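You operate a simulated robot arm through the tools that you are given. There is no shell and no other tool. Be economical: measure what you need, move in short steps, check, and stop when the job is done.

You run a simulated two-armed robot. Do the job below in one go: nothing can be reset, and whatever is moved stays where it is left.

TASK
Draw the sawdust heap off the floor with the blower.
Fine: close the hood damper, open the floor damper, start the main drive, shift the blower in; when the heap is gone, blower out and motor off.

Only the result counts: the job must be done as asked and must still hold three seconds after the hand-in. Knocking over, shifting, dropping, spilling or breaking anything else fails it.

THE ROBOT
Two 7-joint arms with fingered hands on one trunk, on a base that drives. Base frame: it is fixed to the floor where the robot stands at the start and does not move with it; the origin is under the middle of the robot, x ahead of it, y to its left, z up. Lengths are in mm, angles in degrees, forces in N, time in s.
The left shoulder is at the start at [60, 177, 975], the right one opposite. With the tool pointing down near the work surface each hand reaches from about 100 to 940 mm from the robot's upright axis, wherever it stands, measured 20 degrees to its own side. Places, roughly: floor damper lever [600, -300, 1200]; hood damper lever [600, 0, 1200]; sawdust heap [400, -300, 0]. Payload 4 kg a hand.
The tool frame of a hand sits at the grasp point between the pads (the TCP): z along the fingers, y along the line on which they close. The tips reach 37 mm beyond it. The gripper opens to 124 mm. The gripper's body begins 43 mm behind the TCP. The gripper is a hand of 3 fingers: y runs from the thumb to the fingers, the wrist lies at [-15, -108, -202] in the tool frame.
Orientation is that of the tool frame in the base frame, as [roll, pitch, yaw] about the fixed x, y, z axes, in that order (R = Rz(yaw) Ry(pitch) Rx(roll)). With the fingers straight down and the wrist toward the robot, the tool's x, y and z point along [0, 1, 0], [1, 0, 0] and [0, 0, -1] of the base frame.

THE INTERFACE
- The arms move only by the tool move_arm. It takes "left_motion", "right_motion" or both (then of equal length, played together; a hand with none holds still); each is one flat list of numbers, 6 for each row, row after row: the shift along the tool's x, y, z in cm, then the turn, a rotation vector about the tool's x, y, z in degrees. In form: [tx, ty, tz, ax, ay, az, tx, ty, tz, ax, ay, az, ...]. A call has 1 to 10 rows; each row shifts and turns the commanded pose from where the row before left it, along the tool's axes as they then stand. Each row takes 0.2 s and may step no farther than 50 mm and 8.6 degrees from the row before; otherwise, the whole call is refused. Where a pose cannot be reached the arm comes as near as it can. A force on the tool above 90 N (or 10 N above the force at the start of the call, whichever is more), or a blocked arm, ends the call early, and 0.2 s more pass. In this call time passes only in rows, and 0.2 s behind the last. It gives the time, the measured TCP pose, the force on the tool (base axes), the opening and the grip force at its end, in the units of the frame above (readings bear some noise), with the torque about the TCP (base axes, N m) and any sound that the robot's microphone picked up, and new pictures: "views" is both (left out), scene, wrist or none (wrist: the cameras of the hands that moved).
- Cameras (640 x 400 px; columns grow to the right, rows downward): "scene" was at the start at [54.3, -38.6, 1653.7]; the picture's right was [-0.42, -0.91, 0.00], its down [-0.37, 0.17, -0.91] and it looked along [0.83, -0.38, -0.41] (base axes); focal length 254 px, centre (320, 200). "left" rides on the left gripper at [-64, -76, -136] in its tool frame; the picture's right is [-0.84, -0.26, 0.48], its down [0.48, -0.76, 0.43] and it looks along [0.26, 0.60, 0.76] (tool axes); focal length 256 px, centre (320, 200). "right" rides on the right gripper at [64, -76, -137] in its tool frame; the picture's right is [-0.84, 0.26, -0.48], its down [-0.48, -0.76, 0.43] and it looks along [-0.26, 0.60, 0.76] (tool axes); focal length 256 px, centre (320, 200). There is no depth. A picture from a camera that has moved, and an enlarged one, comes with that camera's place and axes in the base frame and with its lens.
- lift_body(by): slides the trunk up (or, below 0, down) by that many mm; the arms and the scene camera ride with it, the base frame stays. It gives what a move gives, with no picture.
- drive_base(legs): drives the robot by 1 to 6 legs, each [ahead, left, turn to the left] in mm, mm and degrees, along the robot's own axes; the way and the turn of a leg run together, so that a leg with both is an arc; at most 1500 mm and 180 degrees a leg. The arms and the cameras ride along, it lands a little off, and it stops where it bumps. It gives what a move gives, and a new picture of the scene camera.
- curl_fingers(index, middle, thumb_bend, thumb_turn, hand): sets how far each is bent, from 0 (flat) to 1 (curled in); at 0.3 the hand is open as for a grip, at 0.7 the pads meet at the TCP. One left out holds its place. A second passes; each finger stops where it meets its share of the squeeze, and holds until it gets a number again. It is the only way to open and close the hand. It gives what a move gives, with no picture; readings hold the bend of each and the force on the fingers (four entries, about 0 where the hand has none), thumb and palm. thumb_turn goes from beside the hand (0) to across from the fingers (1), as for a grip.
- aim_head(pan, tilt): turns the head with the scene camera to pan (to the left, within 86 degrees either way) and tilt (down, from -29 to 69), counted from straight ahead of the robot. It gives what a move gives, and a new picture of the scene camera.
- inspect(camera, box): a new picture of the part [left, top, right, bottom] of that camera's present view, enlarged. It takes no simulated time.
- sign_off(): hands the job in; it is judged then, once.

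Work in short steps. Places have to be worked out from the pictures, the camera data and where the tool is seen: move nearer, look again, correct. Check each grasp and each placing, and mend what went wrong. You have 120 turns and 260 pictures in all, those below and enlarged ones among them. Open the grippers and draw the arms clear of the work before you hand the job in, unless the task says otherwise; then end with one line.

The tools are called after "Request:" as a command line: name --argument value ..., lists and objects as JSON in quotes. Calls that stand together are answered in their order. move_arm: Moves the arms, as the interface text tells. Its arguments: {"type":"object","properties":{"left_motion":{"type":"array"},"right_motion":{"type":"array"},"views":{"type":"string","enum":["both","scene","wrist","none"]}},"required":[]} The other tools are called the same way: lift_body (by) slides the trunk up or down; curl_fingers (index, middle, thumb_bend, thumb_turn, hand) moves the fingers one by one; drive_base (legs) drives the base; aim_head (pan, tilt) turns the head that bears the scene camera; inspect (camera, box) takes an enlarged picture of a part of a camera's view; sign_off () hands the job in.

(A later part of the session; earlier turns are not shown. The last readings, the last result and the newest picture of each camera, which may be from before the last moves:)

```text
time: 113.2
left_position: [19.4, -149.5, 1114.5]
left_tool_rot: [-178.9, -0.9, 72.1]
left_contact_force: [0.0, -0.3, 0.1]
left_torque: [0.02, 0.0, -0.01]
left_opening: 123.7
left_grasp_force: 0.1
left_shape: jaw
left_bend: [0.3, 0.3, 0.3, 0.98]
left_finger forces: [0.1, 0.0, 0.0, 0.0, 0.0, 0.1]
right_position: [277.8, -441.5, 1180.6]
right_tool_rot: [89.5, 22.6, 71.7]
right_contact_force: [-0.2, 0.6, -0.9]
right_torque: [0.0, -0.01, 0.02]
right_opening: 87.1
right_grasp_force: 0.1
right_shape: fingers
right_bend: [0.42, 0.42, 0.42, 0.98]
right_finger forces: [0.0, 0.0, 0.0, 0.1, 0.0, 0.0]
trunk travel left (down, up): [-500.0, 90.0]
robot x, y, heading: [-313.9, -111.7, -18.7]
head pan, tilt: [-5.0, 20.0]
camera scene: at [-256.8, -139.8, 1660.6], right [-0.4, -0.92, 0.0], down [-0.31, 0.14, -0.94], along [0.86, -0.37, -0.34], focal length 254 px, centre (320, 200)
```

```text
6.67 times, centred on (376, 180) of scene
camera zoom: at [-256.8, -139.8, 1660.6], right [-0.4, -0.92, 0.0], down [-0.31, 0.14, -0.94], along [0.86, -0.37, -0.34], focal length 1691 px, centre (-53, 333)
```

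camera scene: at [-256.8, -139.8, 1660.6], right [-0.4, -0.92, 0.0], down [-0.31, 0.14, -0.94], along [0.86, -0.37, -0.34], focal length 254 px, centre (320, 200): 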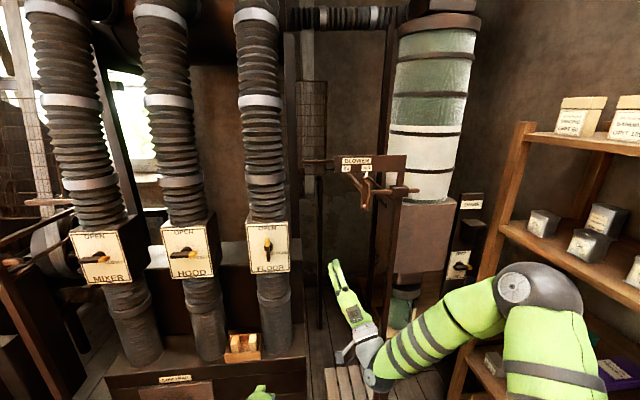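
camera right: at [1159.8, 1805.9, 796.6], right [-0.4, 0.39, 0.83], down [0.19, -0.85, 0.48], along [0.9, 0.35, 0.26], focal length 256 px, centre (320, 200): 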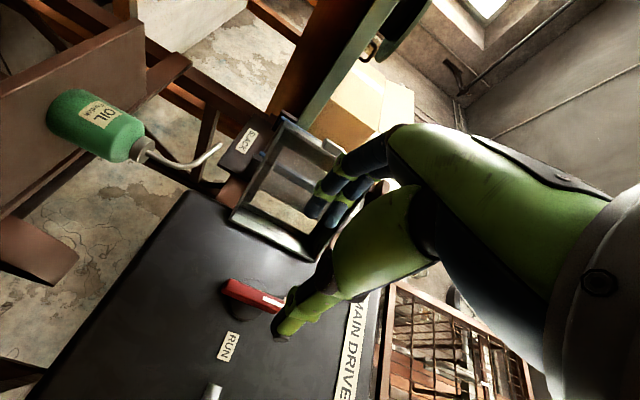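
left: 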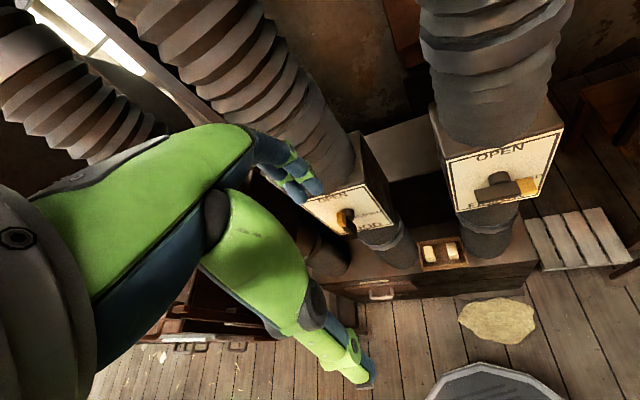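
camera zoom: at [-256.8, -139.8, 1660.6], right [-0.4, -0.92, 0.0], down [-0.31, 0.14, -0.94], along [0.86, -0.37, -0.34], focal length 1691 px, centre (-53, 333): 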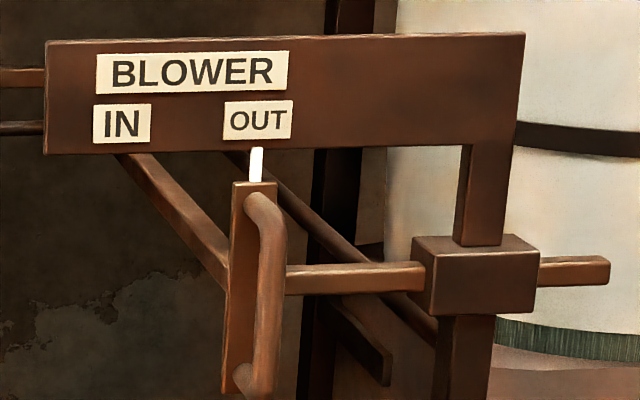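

Clamp is TIGHT, good. The D-handle's grip bar is at ≈(425,-607,1389). I raise and roll the right hand so that it closes sideways on the vertical bar.

Request:
move_arm --right_motion '[-1.5, 3.7, 0, 0, 0, 0, -1.5, 3.7, 0, 0, 0, 0, -1.5, 3.7, 0, 0, 0, 0, -1.5, 3.7, 0, 0, 0, 0, -1.5, 3.7, 0, 0, 0, 0, 0, 0, 0, 0, 0, -8.5, 0, 0, 0, 0, 0, -8.5, 0, 0, 0, 0, 0, -8.5, 0, 0, 0, 0, 0, -8.5, 0, 0, 0, 0, 0, -8.5]' --views "none"

Request:
move_arm --right_motion '[0, 0, 0, 0, 0, -8.5, 0, 0, 0, 0, 0, -8.5, 0, 0, 0, 0, 0, -8]' --views "both"

```text
time: 115.4
left_position: [19.9, -151.3, 1114.7]
left_tool_rot: [-178.9, -0.8, 72.1]
left_contact_force: [-1.0, 0.0, -1.2]
left_torque: [-0.01, 0.01, -0.02]
left_opening: 123.7
left_grasp_force: 0.1
left_shape: jaw
left_bend: [0.3, 0.3, 0.3, 0.98]
left_finger forces: [0.0, 0.1, 0.0, 0.0, 0.0, 0.0]
right_position: [275.1, -438.9, 1379.5]
right_tool_rot: [88.8, 65.2, 70.9]
right_contact_force: [-0.8, 0.6, -0.9]
right_torque: [0.0, 0.02, 0.02]
right_opening: 87.1
right_grasp_force: 0.3
right_shape: fingers
right_bend: [0.42, 0.42, 0.42, 0.98]
right_finger forces: [0.1, 0.1, 0.0, 0.0, 0.0, 0.1]
trunk travel left (down, up): [-500.0, 90.0]
robot x, y, heading: [-314.9, -112.2, -18.5]
head pan, tilt: [-5.0, 20.0]
```

```text
time: 116.2
left_position: [19.5, -150.3, 1114.1]
left_tool_rot: [-179.0, -1.0, 72.0]
left_contact_force: [-0.2, -0.2, -0.1]
left_torque: [0.01, 0.04, 0.02]
left_opening: 123.7
left_grasp_force: 0.1
left_shape: jaw
left_bend: [0.3, 0.3, 0.3, 0.98]
left_finger forces: [0.0, 0.0, 0.0, 0.1, 0.1, 0.0]
right_position: [276.0, -439.4, 1379.7]
right_tool_rot: [-12.7, 89.4, -30.7]
right_contact_force: [0.2, 0.5, 0.6]
right_torque: [0.01, -0.03, 0.0]
right_opening: 86.9
right_grasp_force: 0.0
right_shape: fingers
right_bend: [0.42, 0.42, 0.42, 0.98]
right_finger forces: [0.0, 0.0, 0.0, 0.0, 0.0, 0.1]
trunk travel left (down, up): [-500.0, 90.0]
robot x, y, heading: [-315.1, -115.9, -18.2]
head pan, tilt: [-5.0, 20.0]
camera scene: at [-257.1, -139.7, 1660.7], right [-0.4, -0.92, 0.0], down [-0.31, 0.14, -0.94], along [0.86, -0.37, -0.34], focal length 254 px, centre (320, 200)
camera right: at [121.7, -469.3, 1314.2], right [-0.39, 0.4, 0.83], down [0.17, -0.85, 0.49], along [0.91, 0.33, 0.26], focal length 256 px, centre (320, 200)
```

scene: 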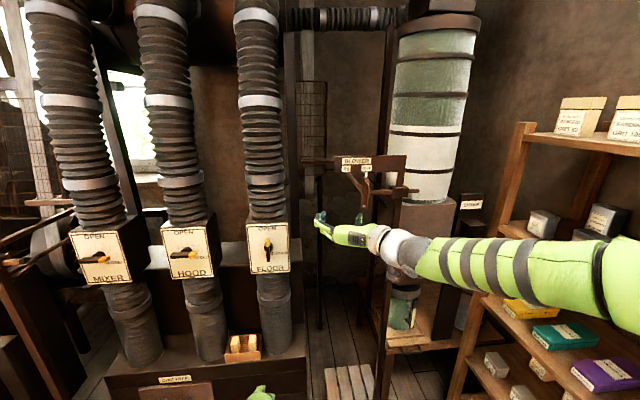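
right: 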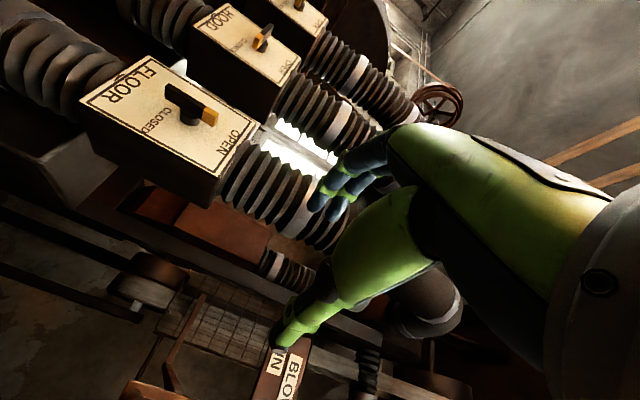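

The bar is 193 mm ahead and 115 mm to the right. I move the hand right with the arm, then look.

Request:
move_arm --right_motion '[0.1, -3.9, 0, 0, 0, 0, 0.1, -3.8, 0, 0, 0, 0, 0.1, -3.8, 0, 0, 0, 0]' --views "none"

Request:
drive_base --legs '[[95, 0, 0]]'

Request:
inspect --camera "scene" --box '[320, 150, 480, 250]'

Request:
inspect --camera "right" --box '[0, 0, 640, 400]'

```text
time: 117.0
left_position: [18.5, -152.7, 1115.0]
left_tool_rot: [-178.9, -0.9, 72.1]
left_contact_force: [0.7, -0.6, -0.2]
left_torque: [0.04, 0.0, -0.01]
left_opening: 123.7
left_grasp_force: 0.0
left_shape: jaw
left_bend: [0.3, 0.3, 0.3, 0.98]
left_finger forces: [0.0, 0.1, 0.1, 0.0, 0.0, 0.0]
right_position: [236.9, -551.4, 1374.0]
right_tool_rot: [-4.0, 89.5, -22.0]
right_contact_force: [0.7, 0.3, -0.2]
right_torque: [0.02, 0.02, 0.01]
right_opening: 87.1
right_grasp_force: 0.0
right_shape: fingers
right_bend: [0.42, 0.42, 0.42, 0.98]
right_finger forces: [0.1, 0.1, 0.0, 0.0, 0.0, 0.0]
trunk travel left (down, up): [-500.0, 90.0]
robot x, y, heading: [-316.8, -113.5, -18.0]
head pan, tilt: [-5.0, 20.0]
```

```text
time: 118.1
left_position: [109.4, -180.4, 1113.8]
left_tool_rot: [-178.9, -0.9, 72.2]
left_contact_force: [-0.1, 0.2, 0.0]
left_torque: [-0.02, 0.04, -0.03]
left_opening: 123.7
left_grasp_force: 0.0
left_shape: jaw
left_bend: [0.3, 0.3, 0.3, 0.98]
left_finger forces: [0.1, 0.0, 0.0, 0.0, 0.1, 0.0]
right_position: [331.3, -578.4, 1373.1]
right_tool_rot: [-19.9, 89.6, -37.8]
right_contact_force: [0.0, -0.5, 0.7]
right_torque: [0.02, -0.02, -0.01]
right_opening: 86.9
right_grasp_force: 0.1
right_shape: fingers
right_bend: [0.42, 0.42, 0.42, 0.98]
right_finger forces: [0.0, 0.0, 0.0, 0.1, 0.0, 0.0]
trunk travel left (down, up): [-500.0, 90.0]
robot x, y, heading: [-224.0, -143.4, -18.2]
head pan, tilt: [-5.0, 20.0]
camera scene: at [-165.0, -169.9, 1660.6], right [-0.39, -0.92, 0.0], down [-0.32, 0.14, -0.94], along [0.86, -0.37, -0.34], focal length 254 px, centre (320, 200)
```

scene: 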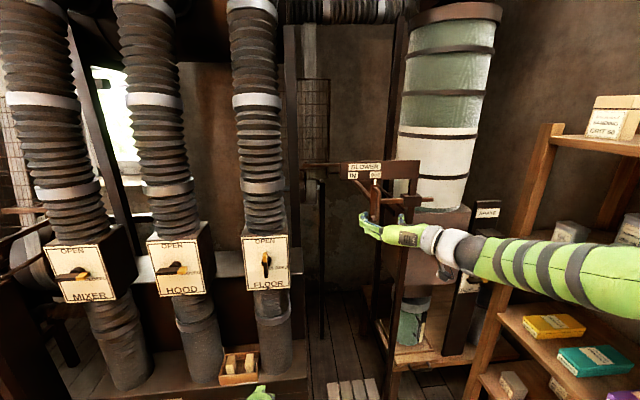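

```text
4.00 times, centred on (400, 200) of scene
camera zoom: at [-165.0, -169.9, 1660.6], right [-0.39, -0.92, 0.0], down [-0.32, 0.14, -0.94], along [0.86, -0.37, -0.34], focal length 1014 px, centre (0, 200)
```

zoom: 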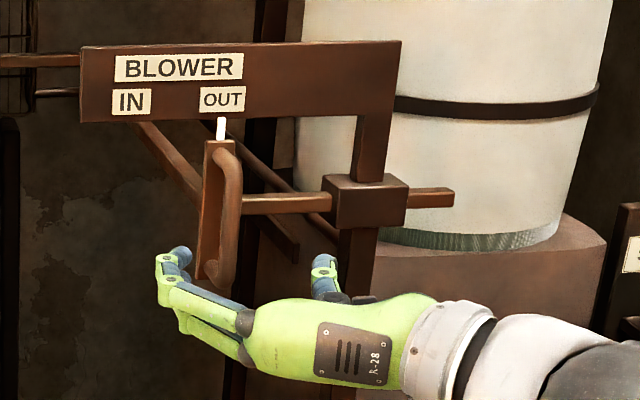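

```text
1.00 times, centred on (320, 200) of right (not enlarged: the box is as wide or as high as the picture)
camera zoom: at [177.6, -608.8, 1308.7], right [-0.39, 0.4, 0.83], down [0.18, -0.85, 0.49], along [0.91, 0.34, 0.26], focal length 256 px, centre (320, 200)
```

zoom: 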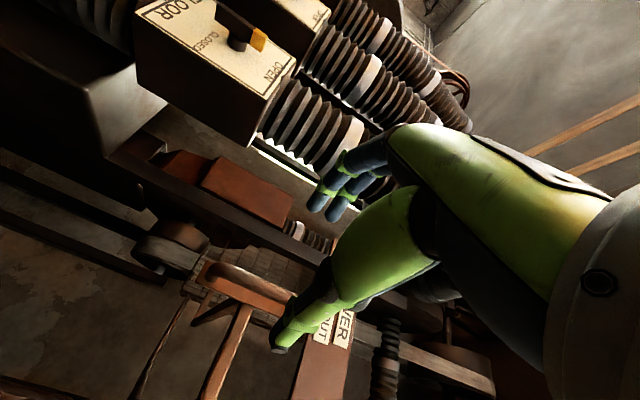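

Bar at ≈(428,-617,1386): 104 mm ahead, 7 mm right. I advance 98 mm.

Request:
move_arm --right_motion '[0, -0.7, 3.5, 0, 0, 0, 0, 0, 3.3, 0, 0, 0, 0, 0, 3.0, 0, 0, 0]' --views "none"

Request:
inspect --camera "scene" --box '[340, 150, 436, 210]'

Request:
inspect --camera "right" --box '[160, 150, 480, 350]'

```text
time: 118.9
left_position: [108.5, -181.4, 1113.7]
left_tool_rot: [-178.9, -0.9, 72.2]
left_contact_force: [0.8, -0.1, -0.7]
left_torque: [0.01, 0.03, -0.01]
left_opening: 123.6
left_grasp_force: 0.0
left_shape: jaw
left_bend: [0.3, 0.3, 0.3, 0.98]
left_finger forces: [0.1, 0.1, 0.0, 0.0, 0.0, 0.1]
right_position: [422.6, -613.1, 1373.5]
right_tool_rot: [-17.0, 89.6, -35.0]
right_contact_force: [0.3, -0.1, 0.2]
right_torque: [-0.05, -0.01, -0.02]
right_opening: 86.9
right_grasp_force: 0.0
right_shape: fingers
right_bend: [0.42, 0.42, 0.42, 0.98]
right_finger forces: [0.1, 0.1, 0.1, 0.0, 0.1, 0.2]
trunk travel left (down, up): [-500.0, 90.0]
robot x, y, heading: [-225.2, -141.8, -17.9]
head pan, tilt: [-5.0, 20.0]
```

```text
6.67 times, centred on (388, 180) of scene
camera zoom: at [-165.9, -169.7, 1660.6], right [-0.39, -0.92, 0.0], down [-0.32, 0.13, -0.94], along [0.86, -0.37, -0.34], focal length 1691 px, centre (-133, 333)
```

zoom: 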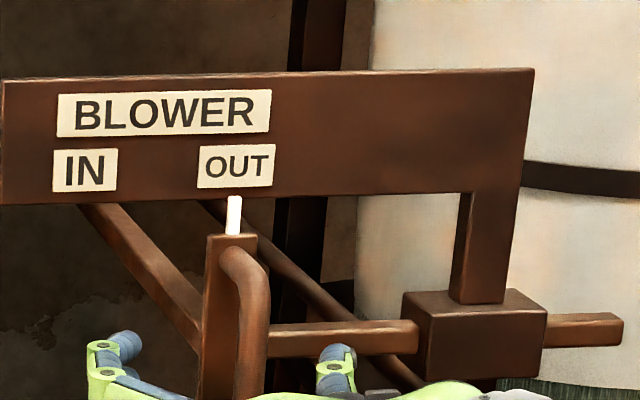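

```text
2.00 times, centred on (320, 250) of right
camera zoom: at [268.3, -643.8, 1308.7], right [-0.39, 0.4, 0.83], down [0.18, -0.85, 0.49], along [0.91, 0.34, 0.26], focal length 512 px, centre (320, 100)
```

zoom: 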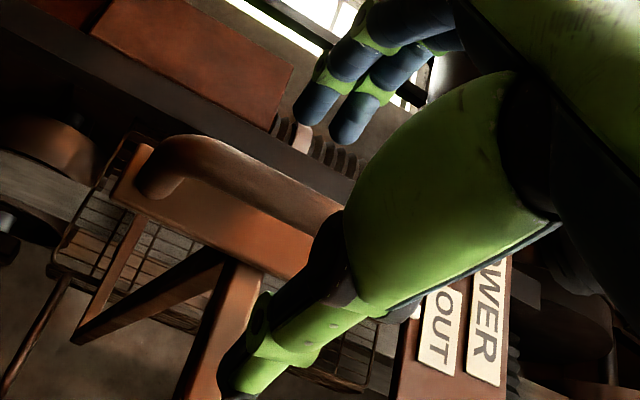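

The bar is between thumb and fingers; I close the grip.

Request:
curl_fingers --hand "right" --index 0.7 --middle 0.7 --thumb_bend 0.7

Request:
inspect --camera "right" --box '[160, 150, 480, 350]'

```text
time: 119.9
left_position: [108.4, -180.3, 1115.0]
left_tool_rot: [-178.8, -0.9, 72.2]
left_contact_force: [-0.2, -0.1, 0.3]
left_torque: [0.0, 0.03, 0.0]
left_opening: 123.8
left_grasp_force: 0.1
left_shape: jaw
left_bend: [0.3, 0.3, 0.3, 0.98]
left_finger forces: [0.0, 0.0, 0.1, 0.1, 0.0, 0.0]
right_position: [421.3, -613.4, 1373.6]
right_tool_rot: [-8.7, 89.5, -26.6]
right_contact_force: [-1.0, -7.1, 3.5]
right_torque: [-0.02, -0.04, -0.1]
right_opening: 8.6
right_grasp_force: 4.8
right_shape: fingers
right_bend: [0.69, 0.7, 0.68, 0.98]
right_finger forces: [2.0, 0.3, 0.0, 0.1, 7.1, 0.1]
trunk travel left (down, up): [-500.0, 90.0]
robot x, y, heading: [-223.5, -139.9, -18.5]
head pan, tilt: [-5.0, 20.0]
```

```text
2.00 times, centred on (320, 250) of right
camera zoom: at [266.9, -644.3, 1309.5], right [-0.39, 0.4, 0.83], down [0.18, -0.85, 0.49], along [0.91, 0.34, 0.26], focal length 512 px, centre (320, 100)
```

zoom: 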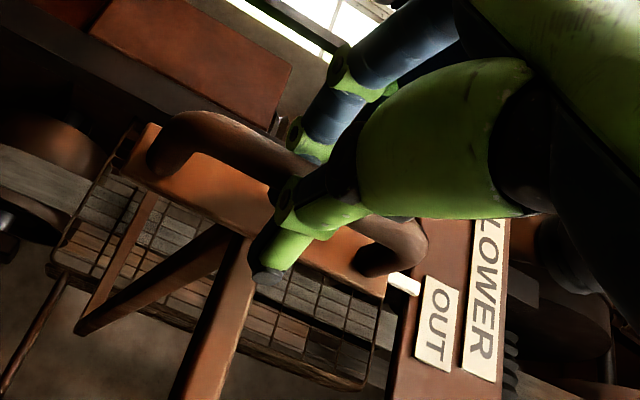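

Thumb and fingers cage the bar. I shift it left toward IN, 35 mm first.

Request:
move_arm --right_motion '[0, 1.0, 0, 0, 0, 0, 0, 1.2, 0, 0, 0, 0, 0, 1.3, 0, 0, 0, 0]' --views "none"

Request:
inspect --camera "scene" --box '[340, 150, 436, 210]'

```text
time: 120.7
left_position: [108.7, -179.8, 1114.8]
left_tool_rot: [-178.8, -0.7, 72.3]
left_contact_force: [0.7, 0.3, -0.9]
left_torque: [-0.01, -0.01, 0.0]
left_opening: 123.5
left_grasp_force: 0.1
left_shape: jaw
left_bend: [0.3, 0.3, 0.3, 0.98]
left_finger forces: [0.0, 0.0, 0.0, 0.0, 0.0, 0.1]
right_position: [431.3, -577.8, 1374.7]
right_tool_rot: [-23.4, 89.4, -41.1]
right_contact_force: [2.2, 1.2, 0.9]
right_torque: [0.0, -0.02, 0.03]
right_opening: 8.0
right_grasp_force: 3.7
right_shape: fingers
right_bend: [0.68, 0.69, 0.69, 0.98]
right_finger forces: [4.0, 1.1, 0.0, 0.0, 2.9, 0.0]
trunk travel left (down, up): [-500.0, 90.0]
robot x, y, heading: [-223.2, -140.2, -18.1]
head pan, tilt: [-5.0, 20.0]
```

```text
6.67 times, centred on (388, 180) of scene
camera zoom: at [-166.5, -168.4, 1660.7], right [-0.39, -0.92, 0.0], down [-0.31, 0.13, -0.94], along [0.86, -0.37, -0.34], focal length 1691 px, centre (-133, 333)
```

zoom: 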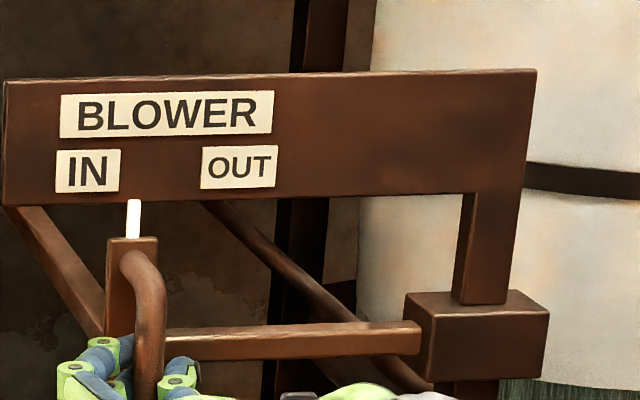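

It slides easily; ~17 mm more to IN.

Request:
move_arm --right_motion '[0, 1.0, 0, 0, 0, 0, 0, 1.0, 0, 0, 0, 0]' --views "none"

Request:
inspect --camera "scene" --box '[340, 150, 436, 210]'

```text
time: 121.3
left_position: [108.7, -178.8, 1113.5]
left_tool_rot: [-178.9, -0.8, 72.4]
left_contact_force: [0.2, 0.4, -0.9]
left_torque: [0.01, -0.02, 0.01]
left_opening: 123.5
left_grasp_force: 0.1
left_shape: jaw
left_bend: [0.3, 0.3, 0.3, 0.98]
left_finger forces: [0.0, 0.2, 0.0, 0.0, 0.1, 0.1]
right_position: [437.5, -561.3, 1374.5]
right_tool_rot: [-11.6, 89.5, -29.3]
right_contact_force: [1.8, 5.2, 2.7]
right_torque: [0.06, -0.03, 0.07]
right_opening: 7.1
right_grasp_force: 3.8
right_shape: fingers
right_bend: [0.67, 0.69, 0.7, 0.98]
right_finger forces: [4.2, 1.1, 0.0, 0.1, 2.5, 0.0]
trunk travel left (down, up): [-500.0, 90.0]
robot x, y, heading: [-224.4, -145.2, -18.2]
head pan, tilt: [-5.0, 20.0]
```

```text
6.67 times, centred on (388, 180) of scene
camera zoom: at [-167.1, -168.6, 1660.7], right [-0.39, -0.92, 0.0], down [-0.31, 0.13, -0.94], along [0.86, -0.37, -0.34], focal length 1691 px, centre (-133, 333)
```

zoom: 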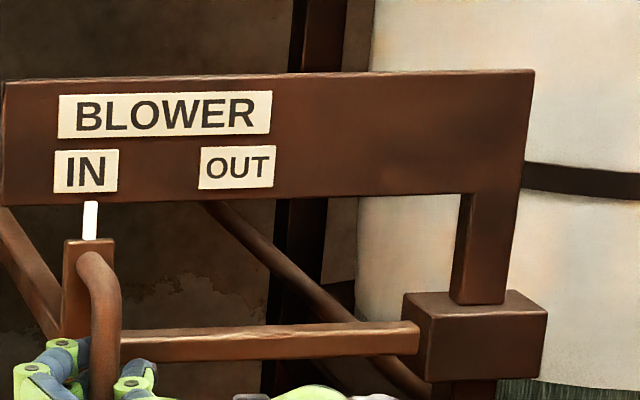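

The pointer is at IN. I look at the heap on the floor.

Request:
aim_head --pan 18 --tilt 60

Request:
aim_head --pan 18 --tilt 50

```text
time: 122.3
left_position: [109.6, -180.0, 1114.3]
left_tool_rot: [-178.8, -0.7, 72.2]
left_contact_force: [0.2, 0.0, -0.1]
left_torque: [0.01, 0.01, 0.01]
left_opening: 123.7
left_grasp_force: 0.1
left_shape: jaw
left_bend: [0.3, 0.3, 0.3, 0.98]
left_finger forces: [0.0, 0.1, 0.0, 0.1, 0.0, 0.0]
right_position: [437.5, -560.6, 1374.6]
right_tool_rot: [-14.6, 89.5, -32.6]
right_contact_force: [0.6, 4.1, 2.2]
right_torque: [0.09, -0.07, 0.11]
right_opening: 7.0
right_grasp_force: 4.4
right_shape: fingers
right_bend: [0.67, 0.69, 0.7, 0.98]
right_finger forces: [4.4, 1.2, 0.0, 0.1, 2.4, 0.1]
trunk travel left (down, up): [-500.0, 90.0]
robot x, y, heading: [-224.5, -144.5, -18.3]
head pan, tilt: [18.0, 60.0]
camera scene: at [-185.9, -132.0, 1602.6], right [0.0, -1.0, 0.0], down [-0.87, 0.0, -0.5], along [0.5, 0.0, -0.87], focal length 254 px, centre (320, 200)
```

scene: 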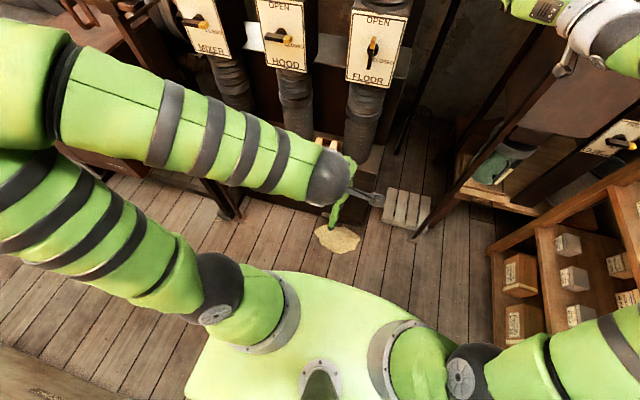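

```text
time: 123.1
left_position: [109.8, -179.9, 1115.0]
left_tool_rot: [-178.8, -0.8, 72.3]
left_contact_force: [0.3, -0.2, 0.5]
left_torque: [-0.03, 0.01, 0.0]
left_opening: 123.7
left_grasp_force: 0.1
left_shape: jaw
left_bend: [0.3, 0.3, 0.3, 0.98]
left_finger forces: [0.0, 0.0, 0.0, 0.1, 0.0, 0.0]
right_position: [437.3, -559.7, 1374.4]
right_tool_rot: [-15.9, 89.4, -33.8]
right_contact_force: [0.8, 5.1, 2.4]
right_torque: [0.06, -0.06, 0.09]
right_opening: 6.7
right_grasp_force: 3.2
right_shape: fingers
right_bend: [0.67, 0.69, 0.7, 0.98]
right_finger forces: [4.4, 1.2, 0.1, 0.1, 2.3, 0.1]
trunk travel left (down, up): [-500.0, 90.0]
robot x, y, heading: [-227.4, -139.7, -18.2]
head pan, tilt: [18.0, 50.0]
camera scene: at [-175.7, -132.0, 1615.1], right [0.0, -1.0, 0.0], down [-0.77, 0.0, -0.64], along [0.64, 0.0, -0.77], focal length 254 px, centre (320, 200)
```

scene: 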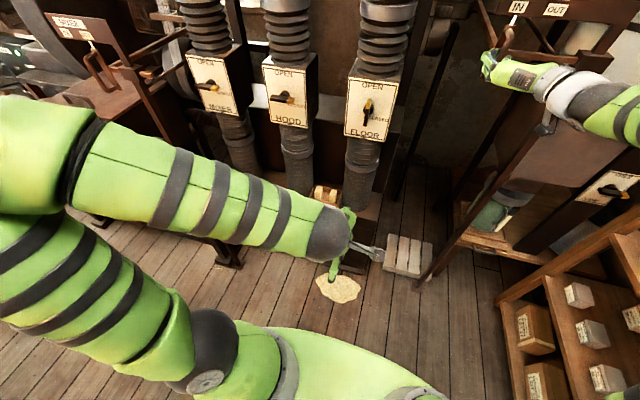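

The heap is still visible (partly covered by the left hand); I wait some seconds and watch whether it shrinks.

Request:
move_arm --left_motion '[0, -3, 0, 0, 0, 0, 0, -3, 0, 0, 0, 0, 0, 0, 0, 0, 0, 0, 0, 0, 0, 0, 0, 0, 0, 0, 0, 0, 0, 0, 0, 0, 0, 0, 0, 0, 0, 0, 0, 0, 0, 0, 0, 0, 0, 0, 0, 0, 0, 0, 0, 0, 0, 0, 0, 0, 0, 0, 0, 0]' --views "scene"

Request:
inspect --camera "scene" --box '[290, 180, 450, 280]'

```text
time: 125.3
left_position: [59.0, -185.4, 1138.2]
left_tool_rot: [-178.7, -0.9, 72.3]
left_contact_force: [1.2, -0.1, -1.0]
left_torque: [0.02, 0.01, 0.03]
left_opening: 123.7
left_grasp_force: 0.0
left_shape: jaw
left_bend: [0.3, 0.3, 0.3, 0.98]
left_finger forces: [0.0, 0.1, 0.1, 0.0, 0.0, 0.0]
left hand out of reach, approached as far as the arm can: row 1, 2
right_position: [438.5, -562.1, 1373.9]
right_tool_rot: [-11.5, 89.5, -29.4]
right_contact_force: [2.5, 1.8, 0.6]
right_torque: [0.0, -0.03, 0.01]
right_opening: 6.3
right_grasp_force: 4.4
right_shape: fingers
right_bend: [0.67, 0.69, 0.7, 0.98]
right_finger forces: [4.5, 0.9, 0.1, 0.0, 2.2, 0.1]
trunk travel left (down, up): [-500.0, 90.0]
robot x, y, heading: [-224.5, -141.9, -18.0]
head pan, tilt: [18.0, 50.0]
camera scene: at [-175.3, -132.5, 1615.1], right [0.0, -1.0, 0.0], down [-0.77, 0.0, -0.64], along [0.64, 0.0, -0.77], focal length 254 px, centre (320, 200)
```

scene: 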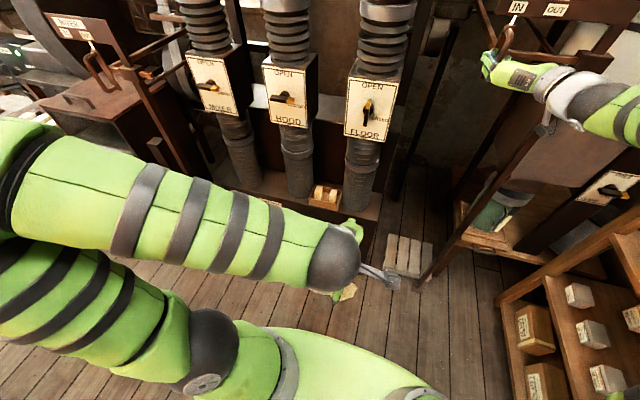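

```text
4.00 times, centred on (370, 230) of scene
camera zoom: at [-175.3, -132.5, 1615.1], right [0.0, -1.0, 0.0], down [-0.77, 0.0, -0.64], along [0.64, 0.0, -0.77], focal length 1014 px, centre (120, 80)
```

zoom: 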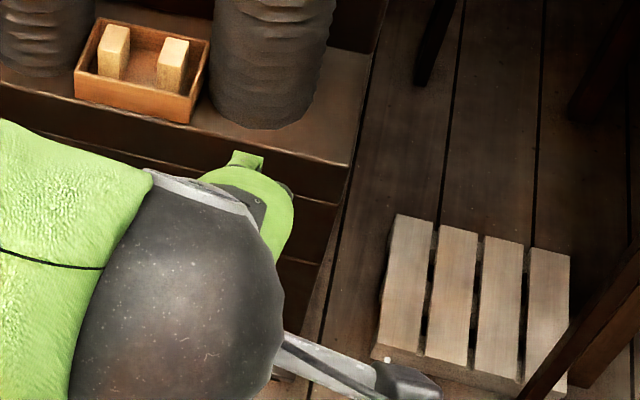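

The heap is now hidden by my left arm; I raise that hand to clear the view while waiting.

Request:
move_arm --left_motion '[2, 2, -3, 0, 0, 0, 2, 2, -3, 0, 0, 0, 2, 2, -3, 0, 0, 0, 2, 0, -3, 0, 0, 0, 2, 0, -3, 0, 0, 0, 2, 0, -3, 0, 0, 0, 2, 0, -3, 0, 0, 0, 0, 0, 0, 0, 0, 0, 0, 0, 0, 0, 0, 0, 0, 0, 0, 0, 0, 0]' --views "scene"

```text
time: 127.5
left_position: [162.6, -74.1, 1350.8]
left_tool_rot: [-179.0, -0.8, 72.3]
left_contact_force: [-0.1, -0.4, 0.8]
left_torque: [0.02, 0.04, 0.0]
left_opening: 123.9
left_grasp_force: 0.2
left_shape: jaw
left_bend: [0.3, 0.3, 0.3, 0.98]
left_finger forces: [0.0, 0.0, 0.0, 0.1, 0.0, 0.0]
right_position: [437.1, -560.2, 1373.2]
right_tool_rot: [-7.2, 89.4, -25.1]
right_contact_force: [3.0, 1.8, 1.3]
right_torque: [0.07, -0.02, 0.0]
right_opening: 6.4
right_grasp_force: 4.3
right_shape: fingers
right_bend: [0.67, 0.69, 0.7, 0.98]
right_finger forces: [4.8, 1.2, 0.1, 0.1, 2.0, 0.0]
trunk travel left (down, up): [-500.0, 90.0]
robot x, y, heading: [-222.3, -142.8, -18.3]
head pan, tilt: [18.0, 50.0]
camera scene: at [-175.2, -132.4, 1615.1], right [0.0, -1.0, 0.0], down [-0.77, 0.0, -0.64], along [0.64, 0.0, -0.77], focal length 254 px, centre (320, 200)
```

scene: 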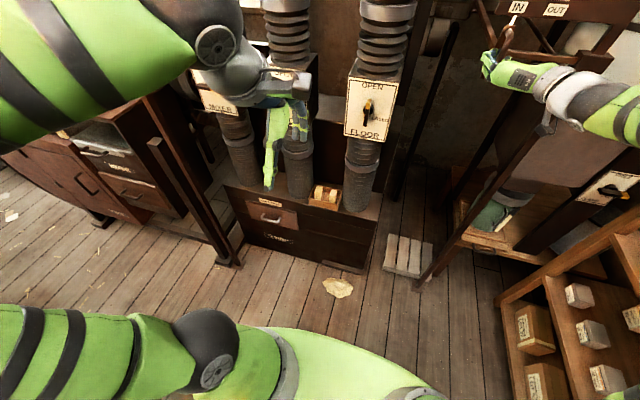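

The heap is clearly shrinking; I wait on.

Request:
move_arm --left_motion '[0, 0, 0, 0, 0, 0, 0, 0, 0, 0, 0, 0, 0, 0, 0, 0, 0, 0, 0, 0, 0, 0, 0, 0, 0, 0, 0, 0, 0, 0, 0, 0, 0, 0, 0, 0, 0, 0, 0, 0, 0, 0, 0, 0, 0, 0, 0, 0, 0, 0, 0, 0, 0, 0, 0, 0, 0, 0, 0, 0]' --views "none"

Request:
move_arm --left_motion '[0, 0, 0, 0, 0, 0, 0, 0, 0, 0, 0, 0, 0, 0, 0, 0, 0, 0, 0, 0, 0, 0, 0, 0, 0, 0, 0, 0, 0, 0, 0, 0, 0, 0, 0, 0, 0, 0, 0, 0, 0, 0, 0, 0, 0, 0, 0, 0, 0, 0, 0, 0, 0, 0, 0, 0, 0, 0, 0, 0]' --views "none"

Request:
inspect --camera "scene" --box '[290, 240, 450, 340]'

```text
time: 129.7
left_position: [161.9, -74.8, 1349.8]
left_tool_rot: [-178.9, -0.8, 72.2]
left_contact_force: [0.3, 0.5, -0.1]
left_torque: [0.02, 0.01, 0.0]
left_opening: 123.8
left_grasp_force: 0.1
left_shape: jaw
left_bend: [0.3, 0.3, 0.3, 0.98]
left_finger forces: [0.0, 0.0, 0.0, 0.0, 0.0, 0.0]
right_position: [438.9, -561.4, 1374.6]
right_tool_rot: [-22.3, 89.4, -40.2]
right_contact_force: [3.1, 3.1, 0.2]
right_torque: [0.0, -0.01, 0.02]
right_opening: 6.5
right_grasp_force: 3.7
right_shape: fingers
right_bend: [0.67, 0.69, 0.7, 0.98]
right_finger forces: [4.9, 1.1, 0.0, 0.1, 1.9, 0.0]
trunk travel left (down, up): [-500.0, 90.0]
robot x, y, heading: [-230.8, -140.9, -18.3]
head pan, tilt: [18.0, 50.0]
```

```text
time: 131.9
left_position: [163.2, -74.5, 1349.3]
left_tool_rot: [-178.8, -0.9, 72.1]
left_contact_force: [-0.2, 0.4, -0.1]
left_torque: [0.05, -0.01, 0.0]
left_opening: 123.8
left_grasp_force: 0.2
left_shape: jaw
left_bend: [0.3, 0.3, 0.3, 0.98]
left_finger forces: [0.0, 0.1, 0.1, 0.0, 0.0, 0.1]
right_position: [437.9, -559.4, 1375.0]
right_tool_rot: [-15.1, 89.5, -32.9]
right_contact_force: [3.0, 2.7, 0.8]
right_torque: [0.05, -0.03, 0.03]
right_opening: 6.6
right_grasp_force: 3.4
right_shape: fingers
right_bend: [0.67, 0.69, 0.7, 0.98]
right_finger forces: [4.9, 1.1, 0.0, 0.1, 1.9, 0.1]
trunk travel left (down, up): [-500.0, 90.0]
robot x, y, heading: [-225.1, -143.8, -18.2]
head pan, tilt: [18.0, 50.0]
```

```text
4.00 times, centred on (370, 290) of scene
camera zoom: at [-175.2, -132.4, 1615.1], right [0.0, -1.0, 0.0], down [-0.77, 0.0, -0.64], along [0.64, 0.0, -0.77], focal length 1014 px, centre (120, -160)
```

zoom: 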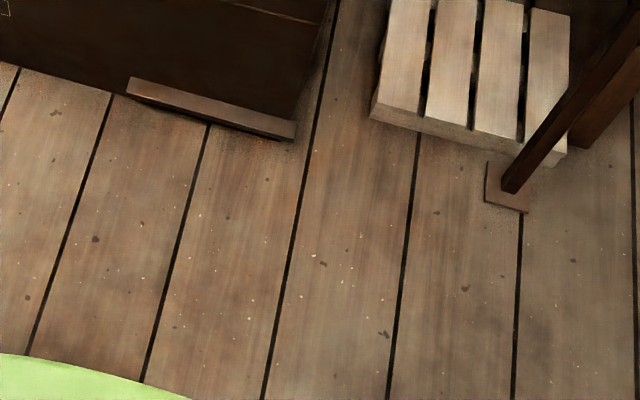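

The heap is gone. I slide the blower back to OUT (56 mm right) and check.

Request:
move_arm --right_motion '[0, -1.2, 0, 0, 0, 0, 0, -1.5, 0, 0, 0, 0, 0, -1.5, 0, 0, 0, 0, 0, -1.5, 0, 0, 0, 0]' --views "none"

Request:
aim_head --pan -5 --tilt 20

Request:
inspect --camera "scene" --box '[340, 150, 436, 210]'

```text
time: 132.9
left_position: [163.5, -76.5, 1348.6]
left_tool_rot: [-178.9, -1.0, 72.2]
left_contact_force: [0.2, -0.2, 0.5]
left_torque: [0.07, 0.04, 0.01]
left_opening: 123.8
left_grasp_force: 0.0
left_shape: jaw
left_bend: [0.3, 0.3, 0.3, 0.98]
left_finger forces: [0.0, 0.1, 0.1, 0.1, 0.0, 0.0]
right_position: [419.0, -620.0, 1374.6]
right_tool_rot: [-6.0, 89.7, -24.1]
right_contact_force: [2.3, -7.0, -0.4]
right_torque: [-0.11, -0.02, -0.1]
right_opening: 7.0
right_grasp_force: 4.9
right_shape: fingers
right_bend: [0.69, 0.7, 0.69, 0.97]
right_finger forces: [4.0, 0.9, 0.0, 0.1, 5.6, 0.0]
trunk travel left (down, up): [-500.0, 90.0]
robot x, y, heading: [-224.0, -144.5, -18.4]
head pan, tilt: [18.0, 50.0]
```

```text
time: 133.8
left_position: [163.7, -76.0, 1348.6]
left_tool_rot: [-178.9, -0.9, 72.2]
left_contact_force: [0.1, 0.9, 0.8]
left_torque: [0.01, 0.0, -0.01]
left_opening: 123.6
left_grasp_force: 0.1
left_shape: jaw
left_bend: [0.3, 0.3, 0.3, 0.98]
left_finger forces: [0.1, 0.0, 0.0, 0.0, 0.1, 0.1]
right_position: [418.9, -616.8, 1375.1]
right_tool_rot: [-9.3, 89.7, -27.3]
right_contact_force: [-0.1, -9.0, -2.1]
right_torque: [-0.07, 0.05, -0.12]
right_opening: 7.9
right_grasp_force: 5.4
right_shape: fingers
right_bend: [0.69, 0.7, 0.68, 0.97]
right_finger forces: [2.8, 0.6, 0.0, 0.0, 7.3, 0.0]
trunk travel left (down, up): [-500.0, 90.0]
robot x, y, heading: [-225.7, -142.9, -18.2]
head pan, tilt: [-5.0, 20.0]
camera scene: at [-166.8, -170.5, 1660.6], right [-0.39, -0.92, 0.0], down [-0.32, 0.14, -0.94], along [0.86, -0.37, -0.34], focal length 254 px, centre (320, 200)
```

scene: 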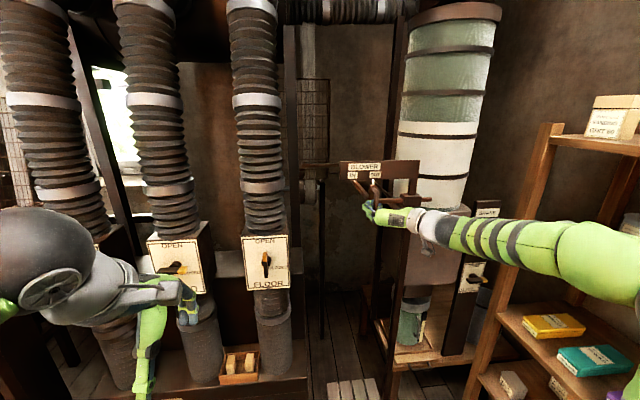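

```text
6.67 times, centred on (388, 180) of scene
camera zoom: at [-166.8, -170.5, 1660.6], right [-0.39, -0.92, 0.0], down [-0.32, 0.14, -0.94], along [0.86, -0.37, -0.34], focal length 1691 px, centre (-133, 333)
```

zoom: 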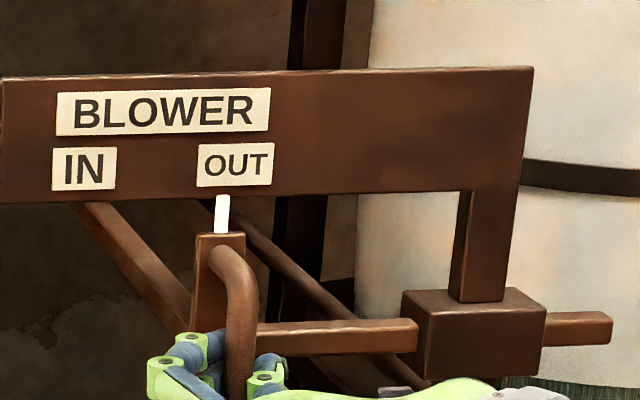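

The pointer is 5 mm short of its former OUT place (px 222 vs 233); I push 6 mm more.

Request:
move_arm --right_motion '[0, -0.4, 0, 0, 0, 0, 0, -0.5, 0, 0, 0, 0]' --views "none"

Request:
inspect --camera "scene" --box '[340, 150, 436, 210]'

```text
time: 134.4
left_position: [163.5, -75.1, 1349.1]
left_tool_rot: [-178.9, -0.9, 72.3]
left_contact_force: [0.5, 0.0, -0.3]
left_torque: [0.0, -0.01, -0.01]
left_opening: 123.7
left_grasp_force: 0.1
left_shape: jaw
left_bend: [0.3, 0.3, 0.3, 0.98]
left_finger forces: [0.1, 0.0, 0.0, 0.0, 0.1, 0.0]
right_position: [416.6, -624.6, 1375.1]
right_tool_rot: [-4.2, 89.5, -22.0]
right_contact_force: [1.3, -0.3, -4.3]
right_torque: [-0.04, 0.09, 0.0]
right_opening: 7.3
right_grasp_force: 5.2
right_shape: fingers
right_bend: [0.68, 0.7, 0.69, 0.97]
right_finger forces: [3.6, 0.7, 0.1, 0.0, 4.0, 0.0]
trunk travel left (down, up): [-500.0, 90.0]
robot x, y, heading: [-224.1, -140.9, -17.9]
head pan, tilt: [-5.0, 20.0]
```

```text
6.67 times, centred on (388, 180) of scene
camera zoom: at [-166.5, -169.3, 1660.6], right [-0.39, -0.92, 0.0], down [-0.31, 0.13, -0.94], along [0.86, -0.37, -0.34], focal length 1691 px, centre (-133, 333)
```

zoom: 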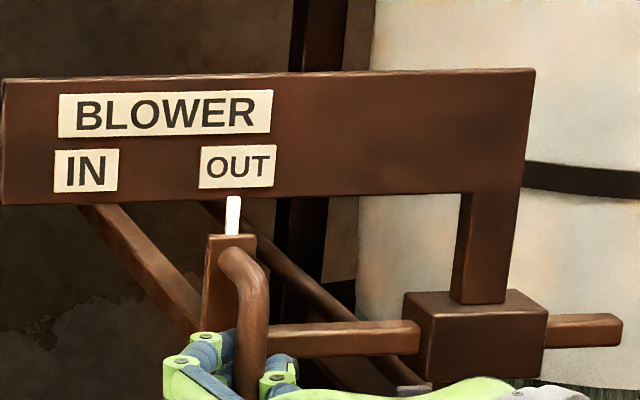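

OUT as at the start. I open the hand, draw back and recheck.

Request:
curl_fingers --hand "right" --index 0.42 --middle 0.42 --thumb_bend 0.42

Request:
move_arm --right_motion '[0, 0, -3, 0, 0, 0, 0, 0, -4, 0, 0, 0, 0, 0, -4, 0, 0, 0]' --views "none"

Request:
inspect --camera "scene" --box '[340, 150, 436, 210]'

Request:
drive_base --legs '[[-120, 0, 0]]'

```text
time: 135.4
left_position: [163.2, -76.4, 1348.9]
left_tool_rot: [-178.9, -0.9, 72.2]
left_contact_force: [0.2, 0.0, 1.2]
left_torque: [0.01, -0.01, 0.04]
left_opening: 123.5
left_grasp_force: 0.0
left_shape: jaw
left_bend: [0.3, 0.3, 0.3, 0.98]
left_finger forces: [0.0, 0.0, 0.0, 0.1, 0.1, 0.0]
right_position: [416.8, -626.0, 1376.4]
right_tool_rot: [-4.5, 89.4, -22.4]
right_contact_force: [0.5, 0.4, -0.4]
right_torque: [0.01, -0.02, 0.01]
right_opening: 86.9
right_grasp_force: 0.0
right_shape: fingers
right_bend: [0.42, 0.42, 0.42, 0.97]
right_finger forces: [0.0, 0.0, 0.0, 0.0, 0.1, 0.0]
trunk travel left (down, up): [-500.0, 90.0]
robot x, y, heading: [-225.2, -143.1, -18.3]
head pan, tilt: [-5.0, 20.0]
```

```text
time: 136.2
left_position: [162.1, -74.6, 1347.9]
left_tool_rot: [-179.0, -0.9, 72.4]
left_contact_force: [-0.3, 0.2, 0.0]
left_torque: [-0.03, 0.01, 0.0]
left_opening: 123.6
left_grasp_force: 0.0
left_shape: jaw
left_bend: [0.3, 0.3, 0.3, 0.98]
left_finger forces: [0.0, 0.0, 0.0, 0.0, 0.0, 0.1]
right_position: [310.0, -592.0, 1373.8]
right_tool_rot: [-9.4, 89.4, -27.3]
right_contact_force: [0.3, 0.2, -0.2]
right_torque: [0.0, 0.02, -0.02]
right_opening: 87.0
right_grasp_force: 0.0
right_shape: fingers
right_bend: [0.42, 0.42, 0.42, 0.97]
right_finger forces: [0.0, 0.1, 0.0, 0.0, 0.0, 0.0]
trunk travel left (down, up): [-500.0, 90.0]
robot x, y, heading: [-226.2, -141.7, -18.0]
head pan, tilt: [-5.0, 20.0]
```

```text
6.67 times, centred on (388, 180) of scene
camera zoom: at [-168.2, -168.8, 1660.8], right [-0.39, -0.92, 0.0], down [-0.31, 0.13, -0.94], along [0.86, -0.37, -0.34], focal length 1691 px, centre (-133, 333)
```

zoom: 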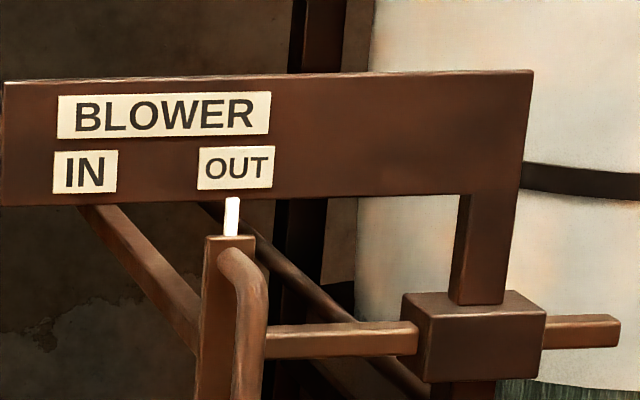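

```text
time: 137.4
left_position: [49.8, -37.4, 1351.5]
left_tool_rot: [-179.0, -0.9, 72.3]
left_contact_force: [-0.4, 0.2, 0.1]
left_torque: [0.01, -0.03, -0.03]
left_opening: 123.6
left_grasp_force: 0.0
left_shape: jaw
left_bend: [0.3, 0.3, 0.3, 0.98]
left_finger forces: [0.0, 0.0, 0.0, 0.0, 0.1, 0.0]
right_position: [196.4, -556.8, 1374.0]
right_tool_rot: [-9.7, 89.3, -27.7]
right_contact_force: [-0.4, 1.3, 0.2]
right_torque: [0.03, 0.0, -0.02]
right_opening: 86.8
right_grasp_force: 0.1
right_shape: fingers
right_bend: [0.42, 0.42, 0.42, 0.97]
right_finger forces: [0.1, 0.0, 0.0, 0.0, 0.1, 0.1]
trunk travel left (down, up): [-500.0, 90.0]
robot x, y, heading: [-336.3, -106.8, -18.0]
head pan, tilt: [-5.0, 20.0]
camera scene: at [-281.4, -131.7, 1660.8], right [-0.39, -0.92, 0.0], down [-0.31, 0.13, -0.94], along [0.86, -0.37, -0.34], focal length 254 px, centre (320, 200)
```

scene: 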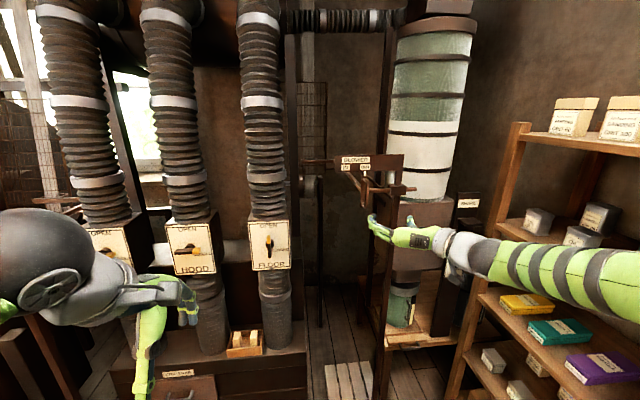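

Now back to the main drive to switch it off. I roll the hand upright (for the horizontal knob) and bring it closer in, then turn and drive back up the aisle.

Request:
move_arm --right_motion '[0, 3.3, 0, 0, 0, 0, 0, 3.3, 0, 0, 0, 8.5, 0, 3.3, 0, 0, 0, 8.5, 0, 0, 0, 0, 0, 8.5, 0, 0, 0, 0, 0, 8.5, 0, 0, 0, 0, 0, 8.5, 0, 0, 0, 0, 0, 8.5, 0, 0, 0, 0, 0, 8.5, 0, 0, 0, 0, 0, 8.5, 0, 0, 0, 0, 0, 8.5]' --views "none"

Request:
drive_base --legs '[[0, 0, 91]]'

```text
time: 139.7
left_position: [50.1, -37.2, 1349.2]
left_tool_rot: [-178.9, -0.8, 72.2]
left_contact_force: [-0.2, -0.1, 0.3]
left_torque: [-0.01, 0.0, 0.04]
left_opening: 123.5
left_grasp_force: 0.0
left_shape: jaw
left_bend: [0.3, 0.3, 0.3, 0.98]
left_finger forces: [0.0, 0.0, 0.0, 0.0, 0.0, 0.0]
right_position: [228.9, -462.2, 1379.0]
right_tool_rot: [89.5, 13.5, 72.0]
right_contact_force: [-0.2, 0.3, 0.9]
right_torque: [-0.01, -0.02, 0.0]
right_opening: 86.9
right_grasp_force: 0.0
right_shape: fingers
right_bend: [0.42, 0.42, 0.42, 0.98]
right_finger forces: [0.1, 0.0, 0.0, 0.0, 0.0, 0.1]
trunk travel left (down, up): [-500.0, 90.0]
robot x, y, heading: [-337.6, -107.2, -17.9]
head pan, tilt: [-5.0, 20.0]
```

```text
time: 143.9
left_position: [-410.7, 280.2, 1349.9]
left_tool_rot: [-179.0, -0.9, 163.2]
left_contact_force: [-0.8, 0.0, 0.0]
left_torque: [0.0, -0.03, 0.0]
left_opening: 123.7
left_grasp_force: 0.0
left_shape: jaw
left_bend: [0.3, 0.3, 0.3, 0.98]
left_finger forces: [0.0, 0.1, 0.0, 0.0, 0.0, 0.0]
right_position: [10.9, 467.2, 1378.5]
right_tool_rot: [89.4, 13.6, 162.9]
right_contact_force: [-0.2, -0.4, 0.5]
right_torque: [0.0, -0.02, 0.0]
right_opening: 86.9
right_grasp_force: 0.2
right_shape: fingers
right_bend: [0.42, 0.42, 0.42, 0.98]
right_finger forces: [0.0, 0.1, 0.1, 0.1, 0.1, 0.0]
trunk travel left (down, up): [-500.0, 90.0]
robot x, y, heading: [-340.6, -104.4, 72.9]
head pan, tilt: [-5.0, 20.0]
camera scene: at [-310.3, -47.3, 1660.7], right [0.93, -0.38, 0.0], down [-0.13, -0.32, -0.94], along [0.35, 0.87, -0.34], focal length 254 px, centre (320, 200)
```

scene: 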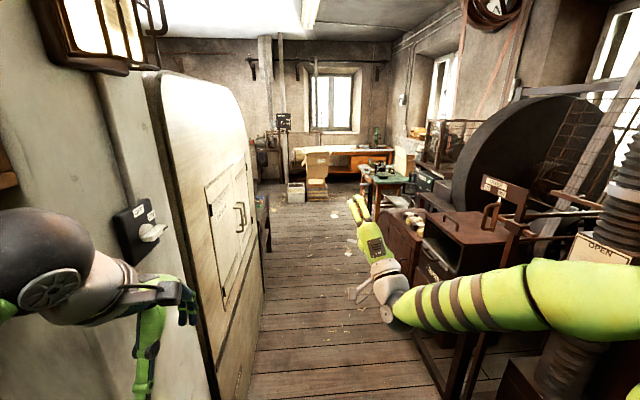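

The pillar and lamp switch are close to my left elbow, so I strafe right 200 mm before going up the aisle.

Request:
drive_base --legs '[[0, -200, 0], [1220, -46, 0]]'

```text
time: 151.2
left_position: [194.4, 1355.8, 1348.4]
left_tool_rot: [-178.9, -0.9, 162.6]
left_contact_force: [0.2, 0.7, 0.5]
left_torque: [0.0, -0.01, 0.03]
left_opening: 123.7
left_grasp_force: 0.1
left_shape: jaw
left_bend: [0.3, 0.3, 0.3, 0.98]
left_finger forces: [0.1, 0.1, 0.0, 0.0, 0.1, 0.1]
right_position: [618.0, 1537.0, 1378.1]
right_tool_rot: [89.5, 13.6, 162.3]
right_contact_force: [0.6, 0.8, -0.1]
right_torque: [0.03, -0.01, -0.01]
right_opening: 86.8
right_grasp_force: 0.1
right_shape: fingers
right_bend: [0.42, 0.42, 0.42, 0.98]
right_finger forces: [0.0, 0.1, 0.0, 0.1, 0.0, 0.1]
trunk travel left (down, up): [-500.0, 90.0]
robot x, y, heading: [265.7, 971.7, 72.2]
head pan, tilt: [-5.0, 20.0]
camera scene: at [291.5, 1027.2, 1660.7], right [0.92, -0.39, 0.0], down [-0.13, -0.32, -0.94], along [0.36, 0.87, -0.34], focal length 254 px, centre (320, 200)
```

scene: 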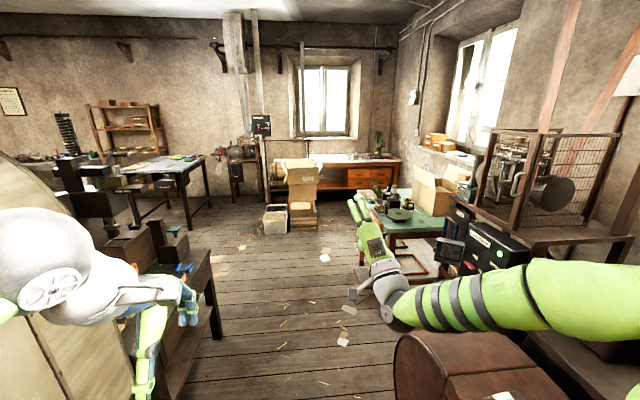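

Path is clear. I drive on to ≈(600,2050) and turn to face the main drive again.

Request:
drive_base --legs '[[1128, 12, 0], [0, 0, -89.5]]'

Request:
aim_head --pan 0 --tilt 35

```text
time: 160.5
left_position: [974.6, 2097.5, 1350.0]
left_tool_rot: [-179.0, -0.9, 75.5]
left_contact_force: [-0.2, -0.4, -0.3]
left_torque: [0.01, 0.0, 0.02]
left_opening: 123.4
left_grasp_force: 0.1
left_shape: jaw
left_bend: [0.3, 0.3, 0.3, 0.98]
left_finger forces: [0.1, 0.0, 0.0, 0.1, 0.1, 0.0]
right_position: [1177.5, 1682.1, 1379.0]
right_tool_rot: [89.5, 13.6, 74.9]
right_contact_force: [-0.4, 0.4, -0.4]
right_torque: [0.0, 0.0, 0.01]
right_opening: 86.8
right_grasp_force: 0.1
right_shape: fingers
right_bend: [0.42, 0.42, 0.42, 0.98]
right_finger forces: [0.0, 0.0, 0.1, 0.0, 0.0, 0.0]
trunk travel left (down, up): [-500.0, 90.0]
robot x, y, heading: [590.8, 2011.9, -15.0]
head pan, tilt: [-5.0, 20.0]
camera scene: at [650.9, 1985.2, 1660.7], right [-0.34, -0.94, 0.0], down [-0.32, 0.12, -0.94], along [0.88, -0.32, -0.34], focal length 254 px, centre (320, 200)
```

scene: 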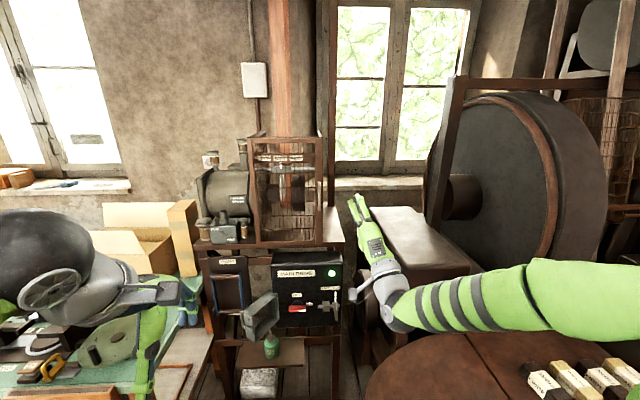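

```text
time: 161.3
left_position: [975.5, 2097.2, 1349.6]
left_tool_rot: [-179.0, -0.9, 75.3]
left_contact_force: [-0.1, 0.8, 0.0]
left_torque: [0.03, -0.04, -0.04]
left_opening: 123.5
left_grasp_force: 0.1
left_shape: jaw
left_bend: [0.3, 0.3, 0.3, 0.98]
left_finger forces: [0.0, 0.0, 0.0, 0.0, 0.1, 0.1]
right_position: [1177.3, 1683.2, 1378.4]
right_tool_rot: [89.5, 13.6, 75.0]
right_contact_force: [-0.5, 0.2, 0.0]
right_torque: [0.01, 0.01, 0.0]
right_opening: 86.9
right_grasp_force: 0.0
right_shape: fingers
right_bend: [0.42, 0.42, 0.42, 0.98]
right_finger forces: [0.0, 0.0, 0.1, 0.0, 0.0, 0.0]
trunk travel left (down, up): [-500.0, 90.0]
robot x, y, heading: [596.5, 2006.9, -15.1]
head pan, tilt: [0.0, 35.0]
camera scene: at [648.5, 1994.3, 1636.9], right [-0.26, -0.97, 0.0], down [-0.55, 0.15, -0.82], along [0.79, -0.21, -0.57], focal length 254 px, centre (320, 200)
```

scene: 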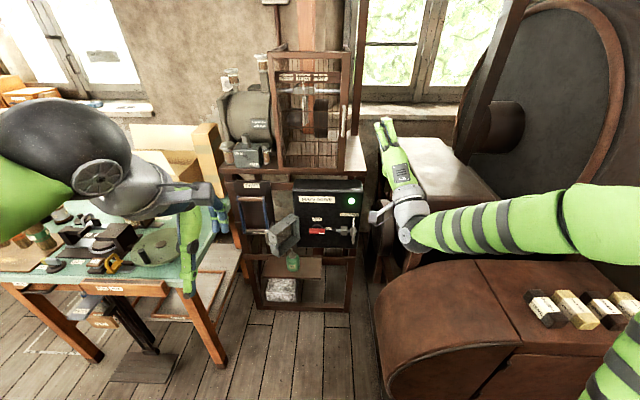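

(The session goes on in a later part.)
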